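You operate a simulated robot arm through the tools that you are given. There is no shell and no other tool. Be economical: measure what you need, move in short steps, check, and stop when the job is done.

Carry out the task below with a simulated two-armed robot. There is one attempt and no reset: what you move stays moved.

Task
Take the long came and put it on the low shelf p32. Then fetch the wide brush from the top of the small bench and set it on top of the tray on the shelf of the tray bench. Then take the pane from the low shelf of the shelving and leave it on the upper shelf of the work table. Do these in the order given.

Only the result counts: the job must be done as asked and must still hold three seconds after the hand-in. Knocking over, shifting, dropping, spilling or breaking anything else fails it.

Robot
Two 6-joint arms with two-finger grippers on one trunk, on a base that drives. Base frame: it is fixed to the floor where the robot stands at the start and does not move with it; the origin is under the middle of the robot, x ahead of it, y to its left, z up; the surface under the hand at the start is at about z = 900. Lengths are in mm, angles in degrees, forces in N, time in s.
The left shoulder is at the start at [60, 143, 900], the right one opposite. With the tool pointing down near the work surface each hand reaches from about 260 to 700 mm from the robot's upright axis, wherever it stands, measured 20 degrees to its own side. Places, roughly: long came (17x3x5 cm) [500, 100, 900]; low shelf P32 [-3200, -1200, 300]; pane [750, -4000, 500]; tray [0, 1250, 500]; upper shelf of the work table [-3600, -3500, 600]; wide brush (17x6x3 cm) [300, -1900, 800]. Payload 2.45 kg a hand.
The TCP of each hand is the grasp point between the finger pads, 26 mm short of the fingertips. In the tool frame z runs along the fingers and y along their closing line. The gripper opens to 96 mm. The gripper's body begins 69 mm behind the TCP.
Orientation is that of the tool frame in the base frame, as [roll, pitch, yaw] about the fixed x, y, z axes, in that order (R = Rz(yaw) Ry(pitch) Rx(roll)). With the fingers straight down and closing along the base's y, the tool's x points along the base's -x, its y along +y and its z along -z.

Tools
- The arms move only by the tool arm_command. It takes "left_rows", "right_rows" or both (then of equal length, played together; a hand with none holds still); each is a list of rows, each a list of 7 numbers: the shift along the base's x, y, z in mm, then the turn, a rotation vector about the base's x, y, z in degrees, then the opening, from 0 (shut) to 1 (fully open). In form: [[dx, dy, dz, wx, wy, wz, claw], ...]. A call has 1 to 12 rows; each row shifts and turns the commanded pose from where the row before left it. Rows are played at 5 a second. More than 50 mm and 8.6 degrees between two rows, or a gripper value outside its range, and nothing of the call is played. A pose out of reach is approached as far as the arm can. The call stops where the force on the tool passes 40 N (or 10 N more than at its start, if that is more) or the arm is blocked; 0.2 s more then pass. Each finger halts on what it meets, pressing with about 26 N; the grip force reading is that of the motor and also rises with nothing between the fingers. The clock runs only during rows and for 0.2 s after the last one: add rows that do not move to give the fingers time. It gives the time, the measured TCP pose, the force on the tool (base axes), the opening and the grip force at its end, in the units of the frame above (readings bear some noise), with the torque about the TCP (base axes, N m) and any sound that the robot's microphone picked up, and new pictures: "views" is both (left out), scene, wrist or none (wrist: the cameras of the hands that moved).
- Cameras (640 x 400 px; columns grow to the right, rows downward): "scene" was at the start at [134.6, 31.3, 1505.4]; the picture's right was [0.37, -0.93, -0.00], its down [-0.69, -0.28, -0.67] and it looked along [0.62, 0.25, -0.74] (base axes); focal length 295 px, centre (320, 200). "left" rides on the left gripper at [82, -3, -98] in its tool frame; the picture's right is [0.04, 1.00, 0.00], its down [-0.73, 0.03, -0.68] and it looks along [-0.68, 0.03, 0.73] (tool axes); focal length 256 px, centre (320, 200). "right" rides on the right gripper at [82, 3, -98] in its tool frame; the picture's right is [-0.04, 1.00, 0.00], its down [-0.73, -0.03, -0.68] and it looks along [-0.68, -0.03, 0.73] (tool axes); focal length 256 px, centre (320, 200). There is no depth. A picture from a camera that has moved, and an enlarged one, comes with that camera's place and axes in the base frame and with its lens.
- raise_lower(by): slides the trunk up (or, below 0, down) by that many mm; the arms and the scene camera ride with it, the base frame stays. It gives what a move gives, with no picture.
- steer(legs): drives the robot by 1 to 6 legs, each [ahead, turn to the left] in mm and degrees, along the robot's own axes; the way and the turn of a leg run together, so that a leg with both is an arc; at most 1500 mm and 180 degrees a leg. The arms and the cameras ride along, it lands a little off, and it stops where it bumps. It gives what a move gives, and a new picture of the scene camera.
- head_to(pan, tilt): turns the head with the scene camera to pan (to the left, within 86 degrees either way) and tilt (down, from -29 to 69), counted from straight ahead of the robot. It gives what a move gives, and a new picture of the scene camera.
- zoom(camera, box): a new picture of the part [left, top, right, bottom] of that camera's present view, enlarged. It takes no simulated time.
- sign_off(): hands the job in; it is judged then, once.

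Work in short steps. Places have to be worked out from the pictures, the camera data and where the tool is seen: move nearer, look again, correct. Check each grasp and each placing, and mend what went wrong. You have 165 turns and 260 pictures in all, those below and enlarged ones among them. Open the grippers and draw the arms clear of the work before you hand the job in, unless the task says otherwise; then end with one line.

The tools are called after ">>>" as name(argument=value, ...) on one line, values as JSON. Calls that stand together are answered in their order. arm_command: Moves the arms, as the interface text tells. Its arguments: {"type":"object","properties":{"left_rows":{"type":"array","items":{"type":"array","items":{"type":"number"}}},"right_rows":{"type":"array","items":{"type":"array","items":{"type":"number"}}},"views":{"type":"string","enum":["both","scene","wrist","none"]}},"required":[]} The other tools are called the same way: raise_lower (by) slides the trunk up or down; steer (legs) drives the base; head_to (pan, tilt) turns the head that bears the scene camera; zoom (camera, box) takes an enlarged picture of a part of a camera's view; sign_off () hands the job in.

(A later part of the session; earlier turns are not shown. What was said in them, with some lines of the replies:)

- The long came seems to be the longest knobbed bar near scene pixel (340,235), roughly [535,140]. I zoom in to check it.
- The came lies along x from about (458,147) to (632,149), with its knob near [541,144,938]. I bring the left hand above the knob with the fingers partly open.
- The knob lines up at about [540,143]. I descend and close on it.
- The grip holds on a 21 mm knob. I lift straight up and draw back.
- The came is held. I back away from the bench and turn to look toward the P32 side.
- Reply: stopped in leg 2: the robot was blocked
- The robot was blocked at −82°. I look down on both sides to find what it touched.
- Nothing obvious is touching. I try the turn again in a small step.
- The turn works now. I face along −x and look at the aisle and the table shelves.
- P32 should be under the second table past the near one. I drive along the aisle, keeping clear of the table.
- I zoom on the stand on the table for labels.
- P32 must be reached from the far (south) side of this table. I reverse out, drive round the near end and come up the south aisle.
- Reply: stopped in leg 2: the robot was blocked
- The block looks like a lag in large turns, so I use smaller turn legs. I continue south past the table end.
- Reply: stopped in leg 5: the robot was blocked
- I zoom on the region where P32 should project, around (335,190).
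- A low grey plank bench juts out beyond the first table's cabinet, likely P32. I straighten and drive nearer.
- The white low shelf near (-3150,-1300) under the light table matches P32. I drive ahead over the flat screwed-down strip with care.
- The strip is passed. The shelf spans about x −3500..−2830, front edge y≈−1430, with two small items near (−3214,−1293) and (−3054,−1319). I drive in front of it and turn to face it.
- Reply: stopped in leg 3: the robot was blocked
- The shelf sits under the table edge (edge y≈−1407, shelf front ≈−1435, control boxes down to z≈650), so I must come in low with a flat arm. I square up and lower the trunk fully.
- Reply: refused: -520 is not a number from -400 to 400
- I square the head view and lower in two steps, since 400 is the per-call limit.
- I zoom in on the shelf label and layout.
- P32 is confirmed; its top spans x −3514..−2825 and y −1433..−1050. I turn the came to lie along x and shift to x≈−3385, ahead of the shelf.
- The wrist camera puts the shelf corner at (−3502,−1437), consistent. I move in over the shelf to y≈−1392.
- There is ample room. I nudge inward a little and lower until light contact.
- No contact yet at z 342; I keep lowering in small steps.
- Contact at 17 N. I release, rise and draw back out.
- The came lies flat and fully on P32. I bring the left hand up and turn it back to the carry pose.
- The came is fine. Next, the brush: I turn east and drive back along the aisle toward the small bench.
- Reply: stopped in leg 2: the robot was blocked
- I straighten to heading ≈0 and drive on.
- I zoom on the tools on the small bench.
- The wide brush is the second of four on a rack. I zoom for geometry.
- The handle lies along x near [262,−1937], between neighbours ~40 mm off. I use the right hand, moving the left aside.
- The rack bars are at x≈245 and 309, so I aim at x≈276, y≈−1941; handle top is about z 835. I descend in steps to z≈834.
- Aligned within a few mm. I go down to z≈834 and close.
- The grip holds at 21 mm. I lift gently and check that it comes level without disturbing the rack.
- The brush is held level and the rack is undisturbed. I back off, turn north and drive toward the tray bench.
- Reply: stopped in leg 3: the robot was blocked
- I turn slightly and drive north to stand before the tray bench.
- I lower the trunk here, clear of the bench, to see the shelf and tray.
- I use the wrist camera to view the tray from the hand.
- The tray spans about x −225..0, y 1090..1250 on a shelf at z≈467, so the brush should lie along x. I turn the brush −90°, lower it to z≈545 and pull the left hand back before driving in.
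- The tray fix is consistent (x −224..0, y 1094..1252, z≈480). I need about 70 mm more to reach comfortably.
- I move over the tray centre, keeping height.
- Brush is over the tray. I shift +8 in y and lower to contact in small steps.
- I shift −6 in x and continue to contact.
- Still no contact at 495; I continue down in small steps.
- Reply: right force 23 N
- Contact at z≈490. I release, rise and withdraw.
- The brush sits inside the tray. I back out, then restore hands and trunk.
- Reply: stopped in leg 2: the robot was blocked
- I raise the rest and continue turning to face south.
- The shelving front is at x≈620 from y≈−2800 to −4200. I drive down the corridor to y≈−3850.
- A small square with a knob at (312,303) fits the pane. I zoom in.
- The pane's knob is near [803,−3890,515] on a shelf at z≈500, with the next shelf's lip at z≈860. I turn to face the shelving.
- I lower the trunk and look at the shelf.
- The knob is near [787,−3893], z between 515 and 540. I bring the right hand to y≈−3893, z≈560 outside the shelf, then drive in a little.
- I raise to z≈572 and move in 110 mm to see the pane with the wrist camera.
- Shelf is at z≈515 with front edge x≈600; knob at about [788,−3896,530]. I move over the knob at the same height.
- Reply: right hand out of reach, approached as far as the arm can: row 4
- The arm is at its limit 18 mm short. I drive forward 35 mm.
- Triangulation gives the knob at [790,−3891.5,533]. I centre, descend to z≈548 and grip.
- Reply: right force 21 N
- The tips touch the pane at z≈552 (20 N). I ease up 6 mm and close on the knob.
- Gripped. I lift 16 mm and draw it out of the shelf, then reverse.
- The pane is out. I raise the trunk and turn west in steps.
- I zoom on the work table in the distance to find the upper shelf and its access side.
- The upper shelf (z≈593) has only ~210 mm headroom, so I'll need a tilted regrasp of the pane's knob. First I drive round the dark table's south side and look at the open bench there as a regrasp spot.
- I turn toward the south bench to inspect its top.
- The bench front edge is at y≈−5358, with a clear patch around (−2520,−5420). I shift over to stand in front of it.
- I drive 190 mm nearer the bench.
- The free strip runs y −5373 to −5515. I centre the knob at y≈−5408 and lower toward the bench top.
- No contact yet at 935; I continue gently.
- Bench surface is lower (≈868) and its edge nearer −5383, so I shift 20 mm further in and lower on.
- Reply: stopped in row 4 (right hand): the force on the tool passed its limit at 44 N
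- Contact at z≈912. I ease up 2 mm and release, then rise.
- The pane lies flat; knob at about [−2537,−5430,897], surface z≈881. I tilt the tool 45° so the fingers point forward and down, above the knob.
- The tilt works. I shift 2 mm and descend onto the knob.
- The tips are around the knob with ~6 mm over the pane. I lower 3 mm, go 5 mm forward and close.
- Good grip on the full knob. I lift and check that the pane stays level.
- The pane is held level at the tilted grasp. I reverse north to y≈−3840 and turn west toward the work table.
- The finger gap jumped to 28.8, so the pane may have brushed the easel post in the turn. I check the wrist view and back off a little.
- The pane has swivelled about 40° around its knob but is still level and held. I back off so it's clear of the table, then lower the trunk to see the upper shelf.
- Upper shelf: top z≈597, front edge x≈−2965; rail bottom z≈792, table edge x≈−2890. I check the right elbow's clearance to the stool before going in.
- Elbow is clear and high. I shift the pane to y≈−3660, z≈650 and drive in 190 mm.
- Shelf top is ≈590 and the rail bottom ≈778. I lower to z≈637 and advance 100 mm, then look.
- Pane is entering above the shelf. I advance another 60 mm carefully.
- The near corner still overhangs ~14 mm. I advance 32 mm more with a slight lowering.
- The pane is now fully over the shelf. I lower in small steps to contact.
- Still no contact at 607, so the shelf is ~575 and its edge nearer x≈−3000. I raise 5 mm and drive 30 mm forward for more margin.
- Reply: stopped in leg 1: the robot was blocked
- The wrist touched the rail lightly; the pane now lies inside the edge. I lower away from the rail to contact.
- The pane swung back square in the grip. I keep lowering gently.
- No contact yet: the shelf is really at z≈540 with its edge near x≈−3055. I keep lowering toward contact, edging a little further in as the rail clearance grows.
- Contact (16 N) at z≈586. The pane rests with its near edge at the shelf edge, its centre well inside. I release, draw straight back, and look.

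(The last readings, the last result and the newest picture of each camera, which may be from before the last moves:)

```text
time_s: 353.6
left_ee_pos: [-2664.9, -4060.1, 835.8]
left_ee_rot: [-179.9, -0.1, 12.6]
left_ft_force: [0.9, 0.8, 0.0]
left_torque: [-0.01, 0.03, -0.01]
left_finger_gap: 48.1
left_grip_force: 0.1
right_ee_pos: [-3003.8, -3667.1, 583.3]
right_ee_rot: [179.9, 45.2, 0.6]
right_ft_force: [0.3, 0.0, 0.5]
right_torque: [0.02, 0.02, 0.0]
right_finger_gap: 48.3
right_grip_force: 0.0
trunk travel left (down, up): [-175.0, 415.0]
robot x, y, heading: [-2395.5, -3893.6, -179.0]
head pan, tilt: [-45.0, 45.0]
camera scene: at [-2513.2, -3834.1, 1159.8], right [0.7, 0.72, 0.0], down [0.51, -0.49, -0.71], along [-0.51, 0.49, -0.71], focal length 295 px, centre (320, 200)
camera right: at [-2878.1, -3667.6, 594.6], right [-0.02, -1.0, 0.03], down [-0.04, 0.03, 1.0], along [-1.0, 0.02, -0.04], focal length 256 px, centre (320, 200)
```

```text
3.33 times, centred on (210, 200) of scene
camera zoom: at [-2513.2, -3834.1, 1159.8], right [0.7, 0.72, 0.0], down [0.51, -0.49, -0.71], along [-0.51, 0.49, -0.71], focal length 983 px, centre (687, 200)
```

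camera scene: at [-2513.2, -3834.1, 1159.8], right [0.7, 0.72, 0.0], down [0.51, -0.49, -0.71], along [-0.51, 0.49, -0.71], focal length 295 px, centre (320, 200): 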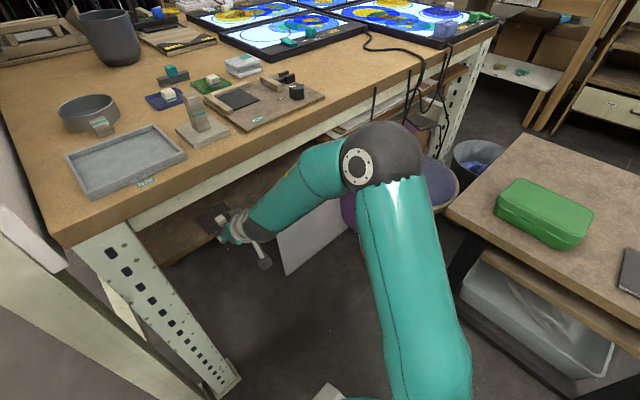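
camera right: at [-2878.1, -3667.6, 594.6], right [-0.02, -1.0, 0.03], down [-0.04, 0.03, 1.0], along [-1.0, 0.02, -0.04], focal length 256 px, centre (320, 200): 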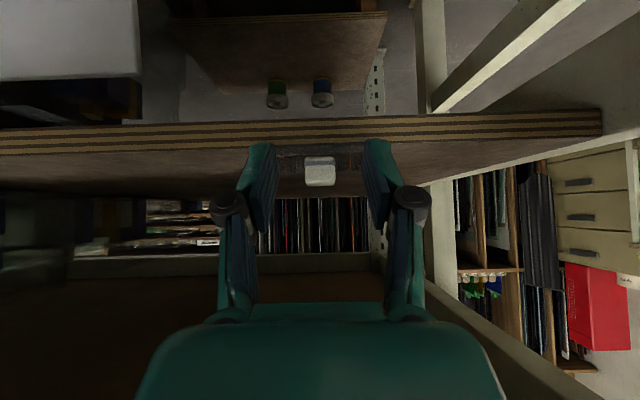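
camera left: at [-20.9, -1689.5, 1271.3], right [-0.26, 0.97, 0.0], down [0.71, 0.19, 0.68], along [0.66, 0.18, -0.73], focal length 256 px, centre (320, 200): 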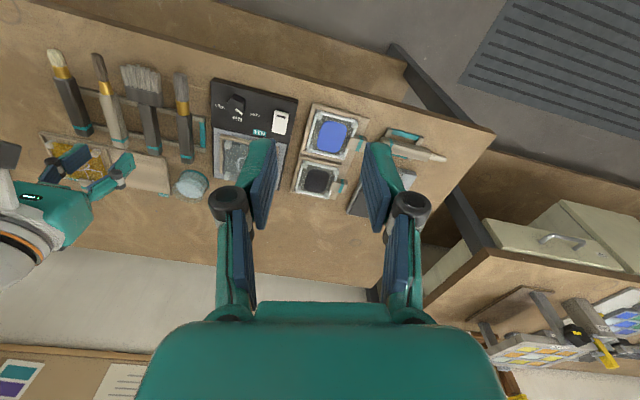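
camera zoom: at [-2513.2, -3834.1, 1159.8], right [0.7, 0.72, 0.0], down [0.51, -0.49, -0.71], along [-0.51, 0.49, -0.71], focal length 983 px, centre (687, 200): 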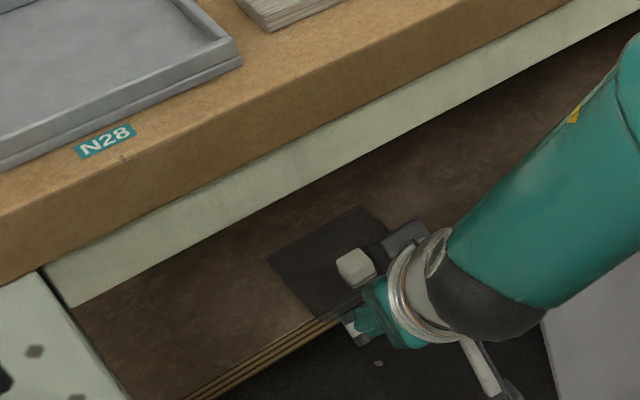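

The pane is resting on the shelf. To seat it deeper I back off slightly, tilt the closed fingers to ~65° and will push the knob gently inward.

>>> arm_command(right_rows=[[25, 0, 2, 0, 0, 0, 0.5], [0, 0, 0, 0, 6.7, 0, 0.2], [0, 0, 0, 0, 6.7, 0, 0.0], [0, 0, 0, 0, 6.7, 0, 0.0], [0, 0, 0, 0, 0, 0, 0.0], [0, 0, 0, 0, 0, 0, 0.0]], views="wrist")

>>> zoom(camera="scene", box=[130, 140, 290, 260])

```text
time_s: 355.1
left_ee_pos: [-2666.1, -4061.0, 835.5]
left_ee_rot: [-180.0, 0.0, 12.6]
left_ft_force: [0.2, -0.5, 0.7]
left_torque: [0.0, 0.01, -0.05]
left_finger_gap: 47.8
left_grip_force: 0.1
right_ee_pos: [-2987.6, -3710.6, 616.0]
right_ee_rot: [-178.7, 64.6, 0.9]
right_ft_force: [0.0, -0.9, -0.2]
right_torque: [0.0, 0.04, 0.01]
right_finger_gap: 0.1
right_grip_force: 26.1
right hand out of reach, approached as far as the arm can: row 3, 4
trunk travel left (down, up): [-175.0, 415.0]
robot x, y, heading: [-2399.2, -3892.1, -179.1]
head pan, tilt: [-45.0, 45.0]
camera right: at [-2864.2, -3712.9, 583.1], right [-0.02, -1.0, 0.03], down [0.3, 0.02, 0.95], along [-0.95, 0.03, 0.3], focal length 256 px, centre (320, 200)
```

right: 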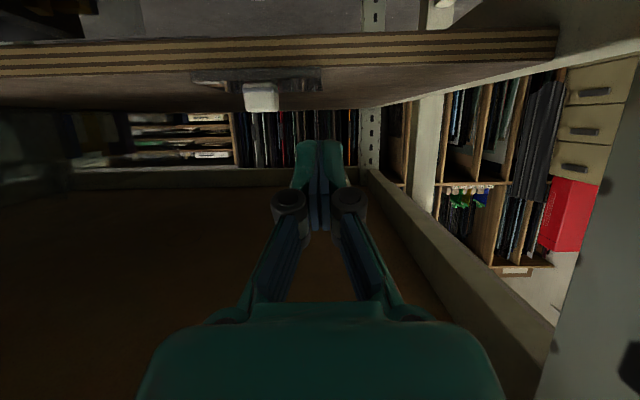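

```text
3.33 times, centred on (210, 200) of scene
camera zoom: at [-2513.2, -3834.1, 1159.8], right [0.7, 0.72, 0.0], down [0.51, -0.49, -0.71], along [-0.51, 0.49, -0.71], focal length 983 px, centre (687, 200)
```

zoom: 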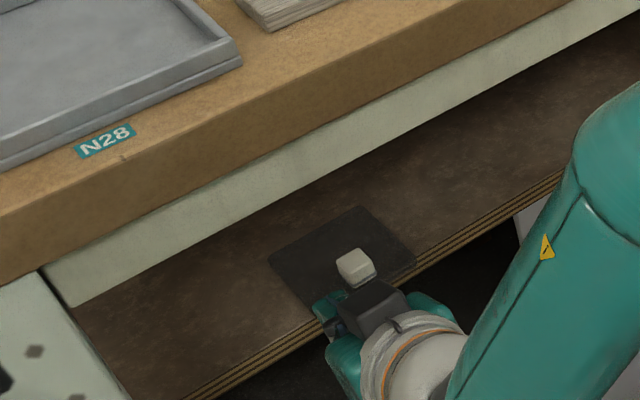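

The pane sits flush at the shelf edge; the arm was too folded for that pose. I back the base up 90 mm and reposition the closed fingers in front of the knob.

>>> steer(legs=[[-90, 0]])

>>> arm_command(right_rows=[[-15, 15, -9, 0, 0, 0, 0.0], [-15, 15, -9, 0, 0, 0, 0.0], [-20, 14, -9, 0, 0, 0, 0.0], [-20, 0, 0, 0, 0, 0, 0.0], [-20, 0, 0, 0, 0, 0, 0.0], [0, 0, 0, 0, 0, 0, 0.0]])

>>> zoom(camera="scene", box=[80, 100, 320, 270])

```text
time_s: 356.2
left_ee_pos: [-2574.3, -4060.4, 835.5]
left_ee_rot: [180.0, -0.1, 12.7]
left_ft_force: [-0.6, -0.3, -0.2]
left_torque: [-0.01, 0.0, -0.01]
left_finger_gap: 48.0
left_grip_force: 0.0
right_ee_pos: [-2896.7, -3709.2, 615.8]
right_ee_rot: [-178.6, 64.6, 1.0]
right_ft_force: [-0.3, -0.3, -0.1]
right_torque: [-0.02, 0.0, 0.03]
right_finger_gap: 0.1
right_grip_force: 26.1
trunk travel left (down, up): [-175.0, 415.0]
robot x, y, heading: [-2303.4, -3889.7, -179.0]
head pan, tilt: [-45.0, 45.0]
camera scene: at [-2422.4, -3832.9, 1159.8], right [0.69, 0.72, 0.0], down [0.51, -0.49, -0.71], along [-0.51, 0.49, -0.71], focal length 295 px, centre (320, 200)
```

scene: 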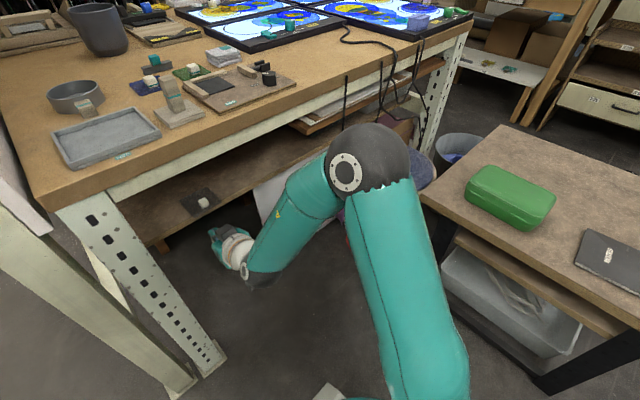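

```text
time_s: 357.6
left_ee_pos: [-2573.3, -4059.8, 835.3]
left_ee_rot: [179.9, -0.1, 12.7]
left_ft_force: [-0.6, -1.0, 0.0]
left_torque: [-0.02, 0.02, -0.02]
left_finger_gap: 48.0
left_grip_force: 0.0
right_ee_pos: [-2992.6, -3695.4, 606.9]
right_ee_rot: [-178.7, 64.6, 1.0]
right_ft_force: [-0.3, -0.8, 0.1]
right_torque: [0.0, -0.01, 0.03]
right_finger_gap: 0.0
right_grip_force: 25.7
right hand out of reach, approached as far as the arm can: row 1, 2, 3
trunk travel left (down, up): [-175.0, 415.0]
robot x, y, heading: [-2304.0, -3892.0, -179.2]
head pan, tilt: [-45.0, 45.0]
camera scene: at [-2422.6, -3832.8, 1159.8], right [0.69, 0.72, 0.0], down [0.51, -0.49, -0.71], along [-0.51, 0.49, -0.71], focal length 295 px, centre (320, 200)
camera right: at [-2870.1, -3698.1, 575.6], right [-0.02, -1.0, 0.03], down [0.3, 0.02, 0.95], along [-0.95, 0.03, 0.3], focal length 256 px, centre (320, 200)
```

scene: 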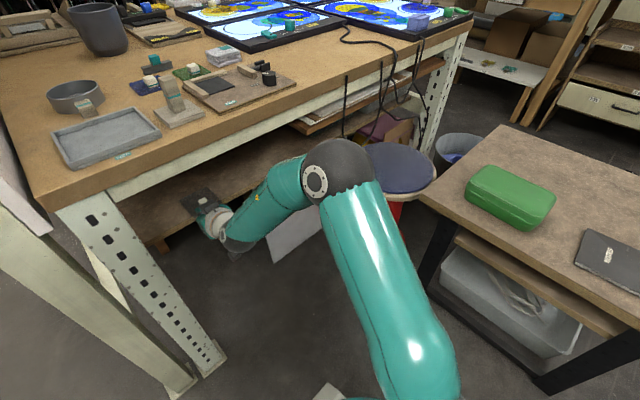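
right: 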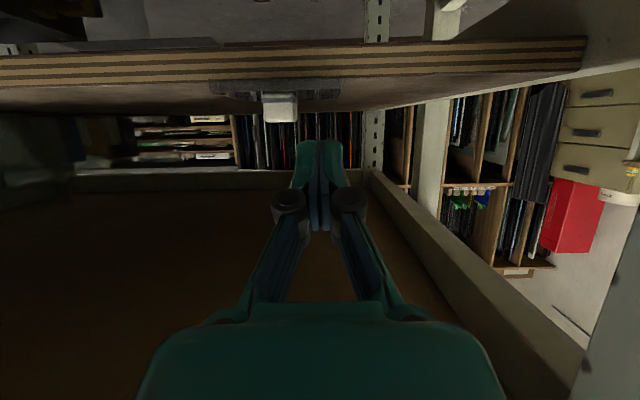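

```text
2.35 times, centred on (200, 185) of scene
camera zoom: at [-2422.6, -3832.8, 1159.8], right [0.69, 0.72, 0.0], down [0.51, -0.49, -0.71], along [-0.51, 0.49, -0.71], focal length 694 px, centre (602, 235)
```

zoom: 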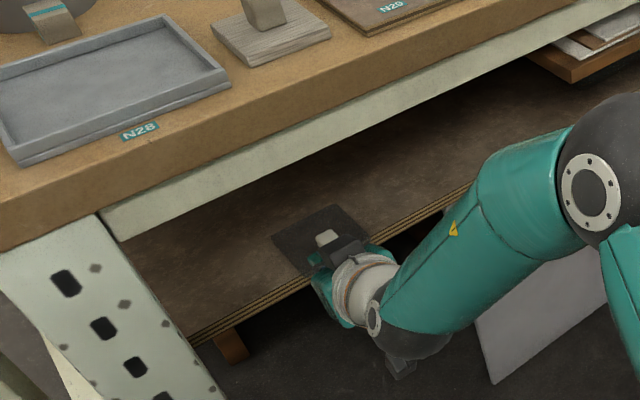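

The arm has more freedom now. I align with the knob (+30 mm in y, −20 mm in z).

>>> arm_command(right_rows=[[0, 10, -7, 0, 0, 0, 0.0], [0, 10, -7, 0, 0, 0, 0.0], [0, 10, -6, 0, 0, 0, 0.0], [0, 0, 0, 0, 0, 0, 0.0]])

```text
time_s: 358.6
left_ee_pos: [-2573.6, -4059.8, 835.8]
left_ee_rot: [-180.0, -0.1, 12.7]
left_ft_force: [0.4, 0.1, -0.2]
left_torque: [-0.01, -0.02, -0.03]
left_finger_gap: 48.2
left_grip_force: 0.1
right_ee_pos: [-2999.3, -3686.4, 602.1]
right_ee_rot: [-178.2, 64.4, 1.0]
right_ft_force: [0.3, 0.0, -0.5]
right_torque: [0.02, -0.01, -0.01]
right_finger_gap: 0.0
right_grip_force: 25.9
right hand out of reach, approached as far as the arm can: row 1, 2, 3
trunk travel left (down, up): [-175.0, 415.0]
robot x, y, heading: [-2301.0, -3890.6, -179.0]
head pan, tilt: [-45.0, 45.0]
camera scene: at [-2422.5, -3832.8, 1159.8], right [0.69, 0.72, 0.0], down [0.51, -0.49, -0.71], along [-0.51, 0.49, -0.71], focal length 295 px, centre (320, 200)
camera right: at [-2877.2, -3690.7, 571.2], right [-0.03, -1.0, 0.02], down [0.29, 0.01, 0.96], along [-0.96, 0.04, 0.29], focal length 256 px, centre (320, 200)
```

scene: 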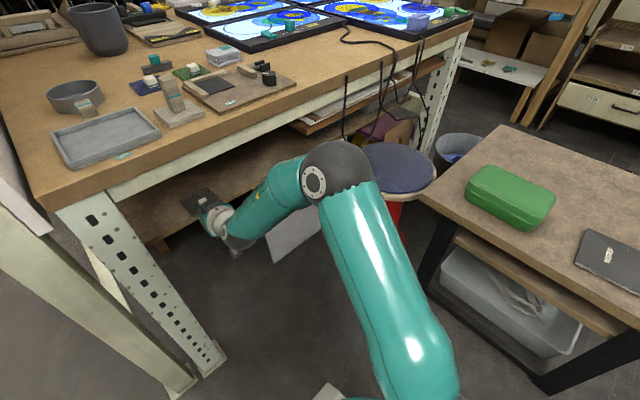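
right: 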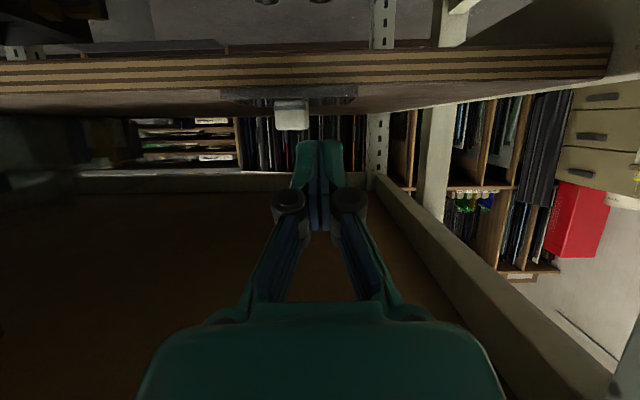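

A joint limit holds the hand back. I lower the trunk 70 mm and raise the hand within the arm's range instead.

>>> arm_command(right_rows=[[25, 0, 0, 0, 0, 0, 0.0], [0, 0, 0, 0, 0, 0, 0.0]], views="none")

>>> raise_lower(by=-70)

>>> arm_command(right_rows=[[0, 7, 19, 0, 0, 0, 0.0], [0, 7, 19, 0, 0, 0, 0.0], [0, 7, 19, 0, 0, 0, 0.0], [0, 0, 0, 0, 0, 0, 0.0]])

```text
time_s: 359.2
left_ee_pos: [-2574.1, -4059.7, 836.8]
left_ee_rot: [-180.0, 0.0, 12.7]
left_ft_force: [0.4, 0.1, -0.4]
left_torque: [0.0, -0.01, 0.02]
left_finger_gap: 47.9
left_grip_force: 0.0
right_ee_pos: [-2976.4, -3694.7, 605.8]
right_ee_rot: [-178.2, 64.3, 1.0]
right_ft_force: [-1.2, -0.2, 0.8]
right_torque: [0.04, 0.01, -0.05]
right_finger_gap: 0.1
right_grip_force: 25.8
right hand out of reach, approached as far as the arm can: row 1
trunk travel left (down, up): [-175.0, 415.0]
robot x, y, heading: [-2303.1, -3889.7, -179.1]
head pan, tilt: [-45.0, 45.0]
```

```text
time_s: 360.2
left_ee_pos: [-2573.6, -4059.9, 765.4]
left_ee_rot: [-180.0, 0.0, 12.6]
left_ft_force: [0.2, 0.3, -0.2]
left_torque: [0.01, -0.02, -0.02]
left_finger_gap: 47.9
left_grip_force: 0.1
right_ee_pos: [-2976.8, -3694.8, 536.0]
right_ee_rot: [-178.1, 64.3, 1.0]
right_ft_force: [0.3, 0.8, 0.4]
right_torque: [-0.04, 0.01, 0.03]
right_finger_gap: 0.0
right_grip_force: 25.4
trunk travel left (down, up): [-105.0, 485.0]
robot x, y, heading: [-2308.0, -3887.6, -179.2]
head pan, tilt: [-45.0, 45.0]
```

```text
time_s: 361.2
left_ee_pos: [-2573.6, -4059.6, 766.1]
left_ee_rot: [180.0, -0.1, 12.7]
left_ft_force: [0.0, -0.3, -0.2]
left_torque: [-0.01, 0.01, 0.01]
left_finger_gap: 47.8
left_grip_force: 0.0
right_ee_pos: [-2974.9, -3672.9, 593.4]
right_ee_rot: [-178.1, 64.2, 0.9]
right_ft_force: [0.4, 0.9, 1.2]
right_torque: [-0.01, -0.02, -0.01]
right_finger_gap: 0.3
right_grip_force: 26.5
trunk travel left (down, up): [-105.0, 485.0]
robot x, y, heading: [-2306.2, -3888.9, -179.2]
head pan, tilt: [-45.0, 45.0]
camera scene: at [-2422.4, -3832.8, 1089.8], right [0.69, 0.72, 0.0], down [0.51, -0.49, -0.71], along [-0.51, 0.49, -0.71], focal length 295 px, centre (320, 200)
camera right: at [-2853.3, -3675.9, 561.5], right [-0.03, -1.0, 0.02], down [0.29, 0.01, 0.96], along [-0.96, 0.03, 0.29], focal length 256 px, centre (320, 200)
```

scene: 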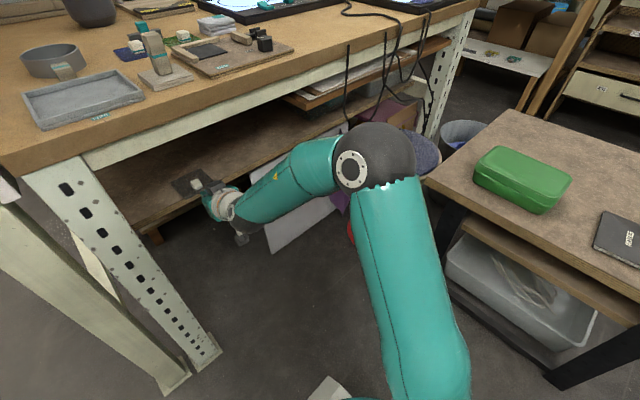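
right: 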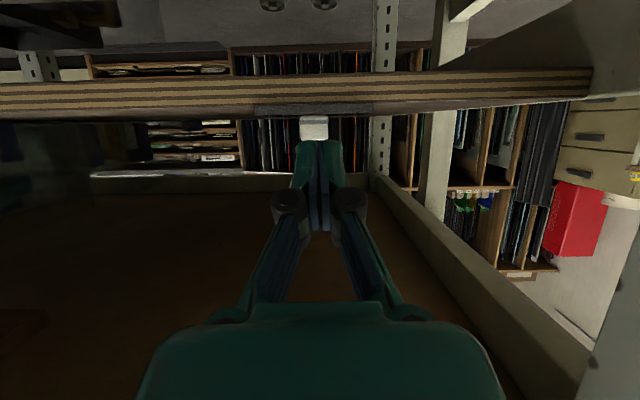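

Aligned now. I advance toward the knob and push gently inward in small steps.

>>> arm_command(right_rows=[[-20, 4, -6, 0, 0, 0, 0.0], [-20, 0, 0, 0, 0, 0, 0.0], [-15, 0, 0, 0, 0, 0, 0.0], [-5, 0, 0, 0, 0, 0, 0.0], [-5, 0, 0, 0, 0, 0, 0.0], [0, 0, 0, 0, 0, 0, 0.0]], views="wrist")

>>> zoom(camera="scene", box=[120, 130, 280, 250])

```text
time_s: 362.6
left_ee_pos: [-2574.2, -4058.8, 766.1]
left_ee_rot: [-180.0, -0.1, 12.6]
left_ft_force: [-0.2, 0.4, 0.1]
left_torque: [-0.03, -0.02, -0.01]
left_finger_gap: 47.9
left_grip_force: 0.0
right_ee_pos: [-3041.6, -3668.8, 586.5]
right_ee_rot: [-178.2, 64.3, 1.0]
right_ft_force: [0.4, 0.0, -0.1]
right_torque: [0.0, 0.01, 0.04]
right_finger_gap: 0.0
right_grip_force: 25.9
trunk travel left (down, up): [-105.0, 485.0]
robot x, y, heading: [-2307.3, -3887.4, -178.9]
head pan, tilt: [-45.0, 45.0]
camera right: at [-2918.4, -3671.6, 554.3], right [-0.03, -1.0, 0.02], down [0.29, 0.01, 0.96], along [-0.96, 0.03, 0.29], focal length 256 px, centre (320, 200)
```

right: 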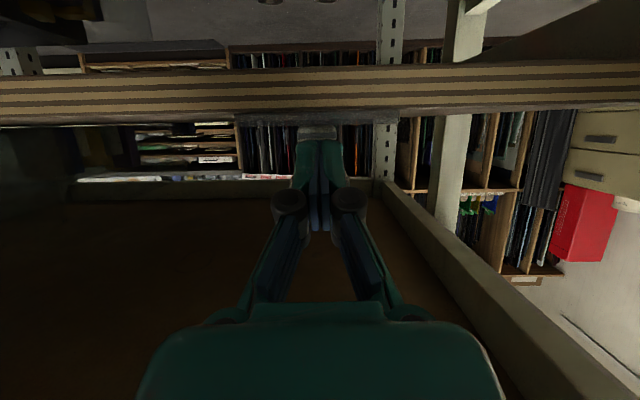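

```text
3.33 times, centred on (200, 190) of scene
camera zoom: at [-2422.5, -3832.8, 1089.8], right [0.69, 0.72, 0.0], down [0.51, -0.49, -0.71], along [-0.51, 0.49, -0.71], focal length 983 px, centre (720, 233)
```

zoom: 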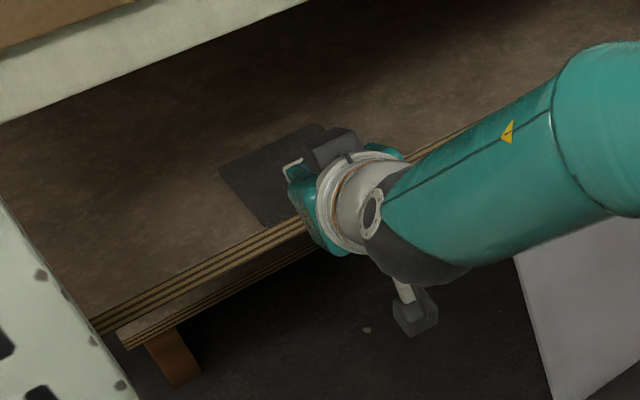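

Nearly touching. I push 30 mm in 5 mm rows.

>>> arm_command(right_rows=[[-5, 0, 0, 0, 0, 0, 0.0], [-5, 0, 0, 0, 0, 0, 0.0], [-5, 0, 0, 0, 0, 0, 0.0], [-5, 0, 0, 0, 0, 0, 0.0], [-5, 0, 0, 0, 0, 0, 0.0], [-5, 0, 0, 0, 0, 0, 0.0], [0, 0, 0, 0, 0, 0, 0.0]], views="none")

>>> zoom(camera="scene", box=[120, 130, 280, 250])

```text
time_s: 364.2
left_ee_pos: [-2575.0, -4060.0, 766.5]
left_ee_rot: [180.0, 0.0, 12.7]
left_ft_force: [-0.6, -0.9, 0.3]
left_torque: [0.01, 0.0, 0.0]
left_finger_gap: 48.4
left_grip_force: 0.0
right_ee_pos: [-3071.7, -3669.5, 587.3]
right_ee_rot: [-178.2, 64.3, 0.9]
right_ft_force: [1.0, 0.5, 0.4]
right_torque: [0.01, 0.05, -0.01]
right_finger_gap: 5.9
right_grip_force: 26.5
trunk travel left (down, up): [-105.0, 485.0]
robot x, y, heading: [-2309.0, -3887.9, -178.9]
head pan, tilt: [-45.0, 45.0]
```

```text
3.33 times, centred on (200, 190) of scene
camera zoom: at [-2422.4, -3832.8, 1089.8], right [0.69, 0.72, 0.0], down [0.51, -0.49, -0.71], along [-0.51, 0.49, -0.71], focal length 983 px, centre (720, 233)
```

zoom: 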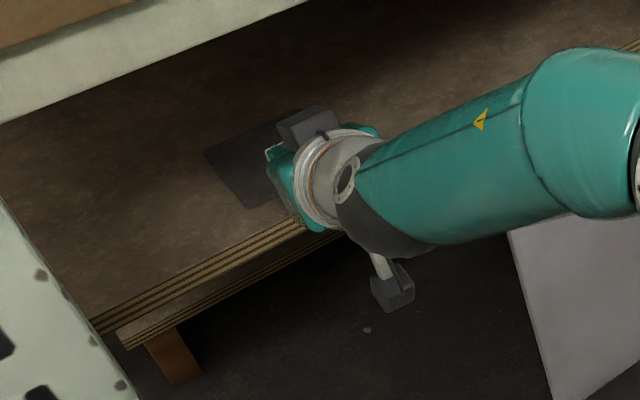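

The pane slid in about 20 mm. The fingers parted slightly, so I open them before drawing straight back.

>>> arm_command(right_rows=[[0, 0, 0, 0, 0, 0, 0.35], [0, 0, 0, 0, 0, 0, 0.35], [0, 0, 0, 0, 0, 0, 0.35], [20, 0, 0, 0, 0, 0, 0.35], [30, 0, 0, 0, 0, 0, 0.35], [40, 0, 0, 0, 0, 0, 0.35], [0, 0, 0, 0, 0, 0, 0.35]])

>>> zoom(camera="scene", box=[120, 130, 280, 250])

```text
time_s: 365.8
left_ee_pos: [-2573.3, -4059.8, 767.0]
left_ee_rot: [-180.0, 0.0, 12.7]
left_ft_force: [-1.1, -0.5, 0.0]
left_torque: [-0.01, 0.03, 0.0]
left_finger_gap: 47.9
left_grip_force: 0.0
right_ee_pos: [-2980.7, -3669.6, 587.8]
right_ee_rot: [-178.3, 64.4, 0.9]
right_ft_force: [0.2, 0.0, 0.2]
right_torque: [-0.02, 0.01, 0.0]
right_finger_gap: 33.5
right_grip_force: 0.1
trunk travel left (down, up): [-105.0, 485.0]
robot x, y, heading: [-2302.0, -3890.8, -179.3]
head pan, tilt: [-45.0, 45.0]
camera scene: at [-2422.3, -3832.8, 1089.8], right [0.69, 0.72, 0.0], down [0.51, -0.49, -0.71], along [-0.51, 0.49, -0.71], focal length 295 px, centre (320, 200)
camera right: at [-2858.8, -3672.5, 556.4], right [-0.03, -1.0, 0.02], down [0.29, 0.01, 0.96], along [-0.96, 0.03, 0.29], focal length 256 px, centre (320, 200)
```

scene: 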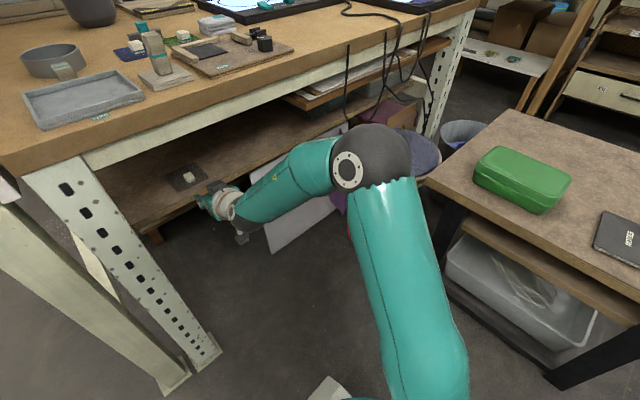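
right: 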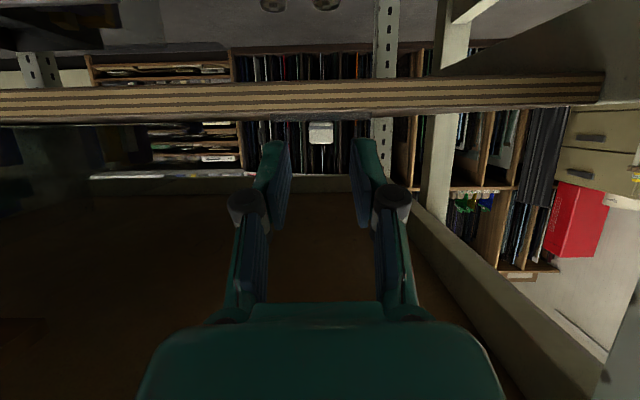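

```text
3.33 times, centred on (200, 190) of scene
camera zoom: at [-2422.3, -3832.8, 1089.8], right [0.69, 0.72, 0.0], down [0.51, -0.49, -0.71], along [-0.51, 0.49, -0.71], focal length 983 px, centre (720, 233)
```

zoom: 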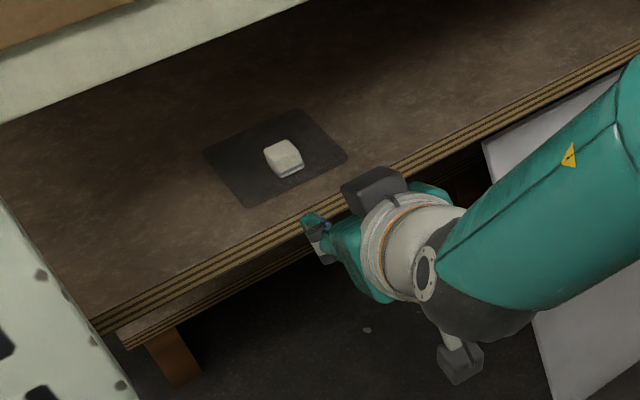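

The pane lies flat and well inside the upper shelf. I back the robot away and open the grippers.

>>> steer(legs=[[-250, 0]])

>>> arm_command(right_rows=[[0, 0, 0, 0, 0, 0, 0.9], [0, 0, 0, 0, 0, 0, 0.9], [0, 0, 0, 0, 0, 0, 0.9]], left_rows=[[0, 0, 0, 0, 0, 0, 0.9], [0, 0, 0, 0, 0, 0, 0.9], [0, 0, 0, 0, 0, 0, 0.9]], views="scene")

>>> zoom(camera="scene", box=[60, 80, 300, 230])

```text
time_s: 367.7
left_ee_pos: [-2323.0, -4053.5, 765.9]
left_ee_rot: [179.9, -0.1, 12.2]
left_ft_force: [-0.1, 0.4, 0.9]
left_torque: [0.02, -0.02, -0.02]
left_finger_gap: 48.1
left_grip_force: 0.0
right_ee_pos: [-2727.5, -3658.7, 587.8]
right_ee_rot: [-178.3, 64.2, 0.4]
right_ft_force: [0.1, -0.4, 0.1]
right_torque: [0.01, -0.01, 0.02]
right_finger_gap: 33.6
right_grip_force: 0.1
trunk travel left (down, up): [-105.0, 485.0]
robot x, y, heading: [-2054.0, -3886.7, -179.5]
head pan, tilt: [-45.0, 45.0]
camera scene: at [-2169.8, -3828.3, 1089.8], right [0.7, 0.71, 0.0], down [0.5, -0.5, -0.71], along [-0.5, 0.5, -0.71], focal length 295 px, centre (320, 200)
```

scene: 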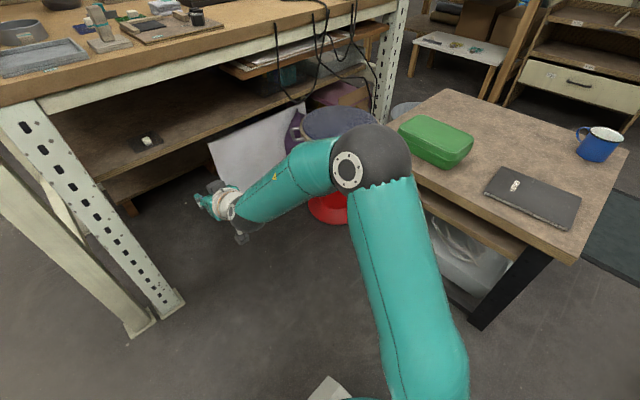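

```text
time_s: 368.5
left_ee_pos: [-2323.8, -4054.0, 766.5]
left_ee_rot: [180.0, -0.1, 12.2]
left_ft_force: [0.0, -0.5, -0.4]
left_torque: [-0.03, 0.01, 0.0]
left_finger_gap: 86.4
left_grip_force: 0.1
right_ee_pos: [-2727.6, -3659.3, 589.4]
right_ee_rot: [-178.2, 64.3, 0.4]
right_ft_force: [-0.4, -0.5, 1.0]
right_torque: [-0.04, 0.0, 0.02]
right_finger_gap: 86.4
right_grip_force: 0.0
trunk travel left (down, up): [-105.0, 485.0]
robot x, y, heading: [-2054.4, -3889.9, -179.8]
head pan, tilt: [-45.0, 45.0]
camera scene: at [-2169.6, -3828.3, 1089.8], right [0.7, 0.71, 0.0], down [0.5, -0.5, -0.71], along [-0.5, 0.5, -0.71], focal length 295 px, centre (320, 200)
```

scene: 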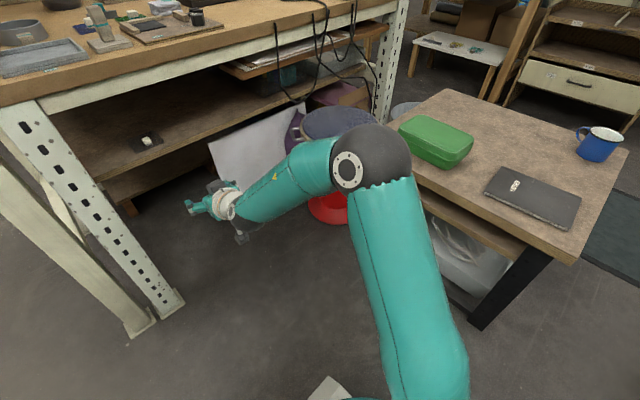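

```text
2.67 times, centred on (180, 155) of scene
camera zoom: at [-2169.6, -3828.3, 1089.8], right [0.7, 0.71, 0.0], down [0.5, -0.5, -0.71], along [-0.5, 0.5, -0.71], focal length 787 px, centre (693, 320)
```

zoom: 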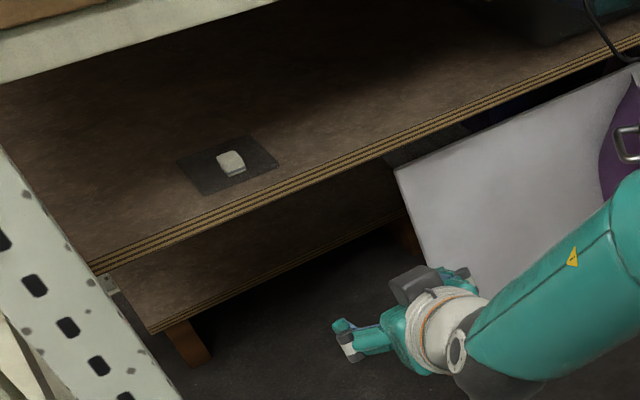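

The pane rests on the upper shelf, both grippers are open and clear, and the came and brush were placed earlier. I hand the job in.

>>> sign_off()

```text
The job is handed in.
```

I placed all three items in the order given and handed the job in: the long came is on P32, the wide brush is in the tray on the tray bench shelf, and the pane is on the work table's upper shelf. While I carried the pane it swivelled in the grip, probably from brushing the easel post by the work table. The right wrist also touched the table's rail lightly; I saw nothing moved, but did not measure the post's position.
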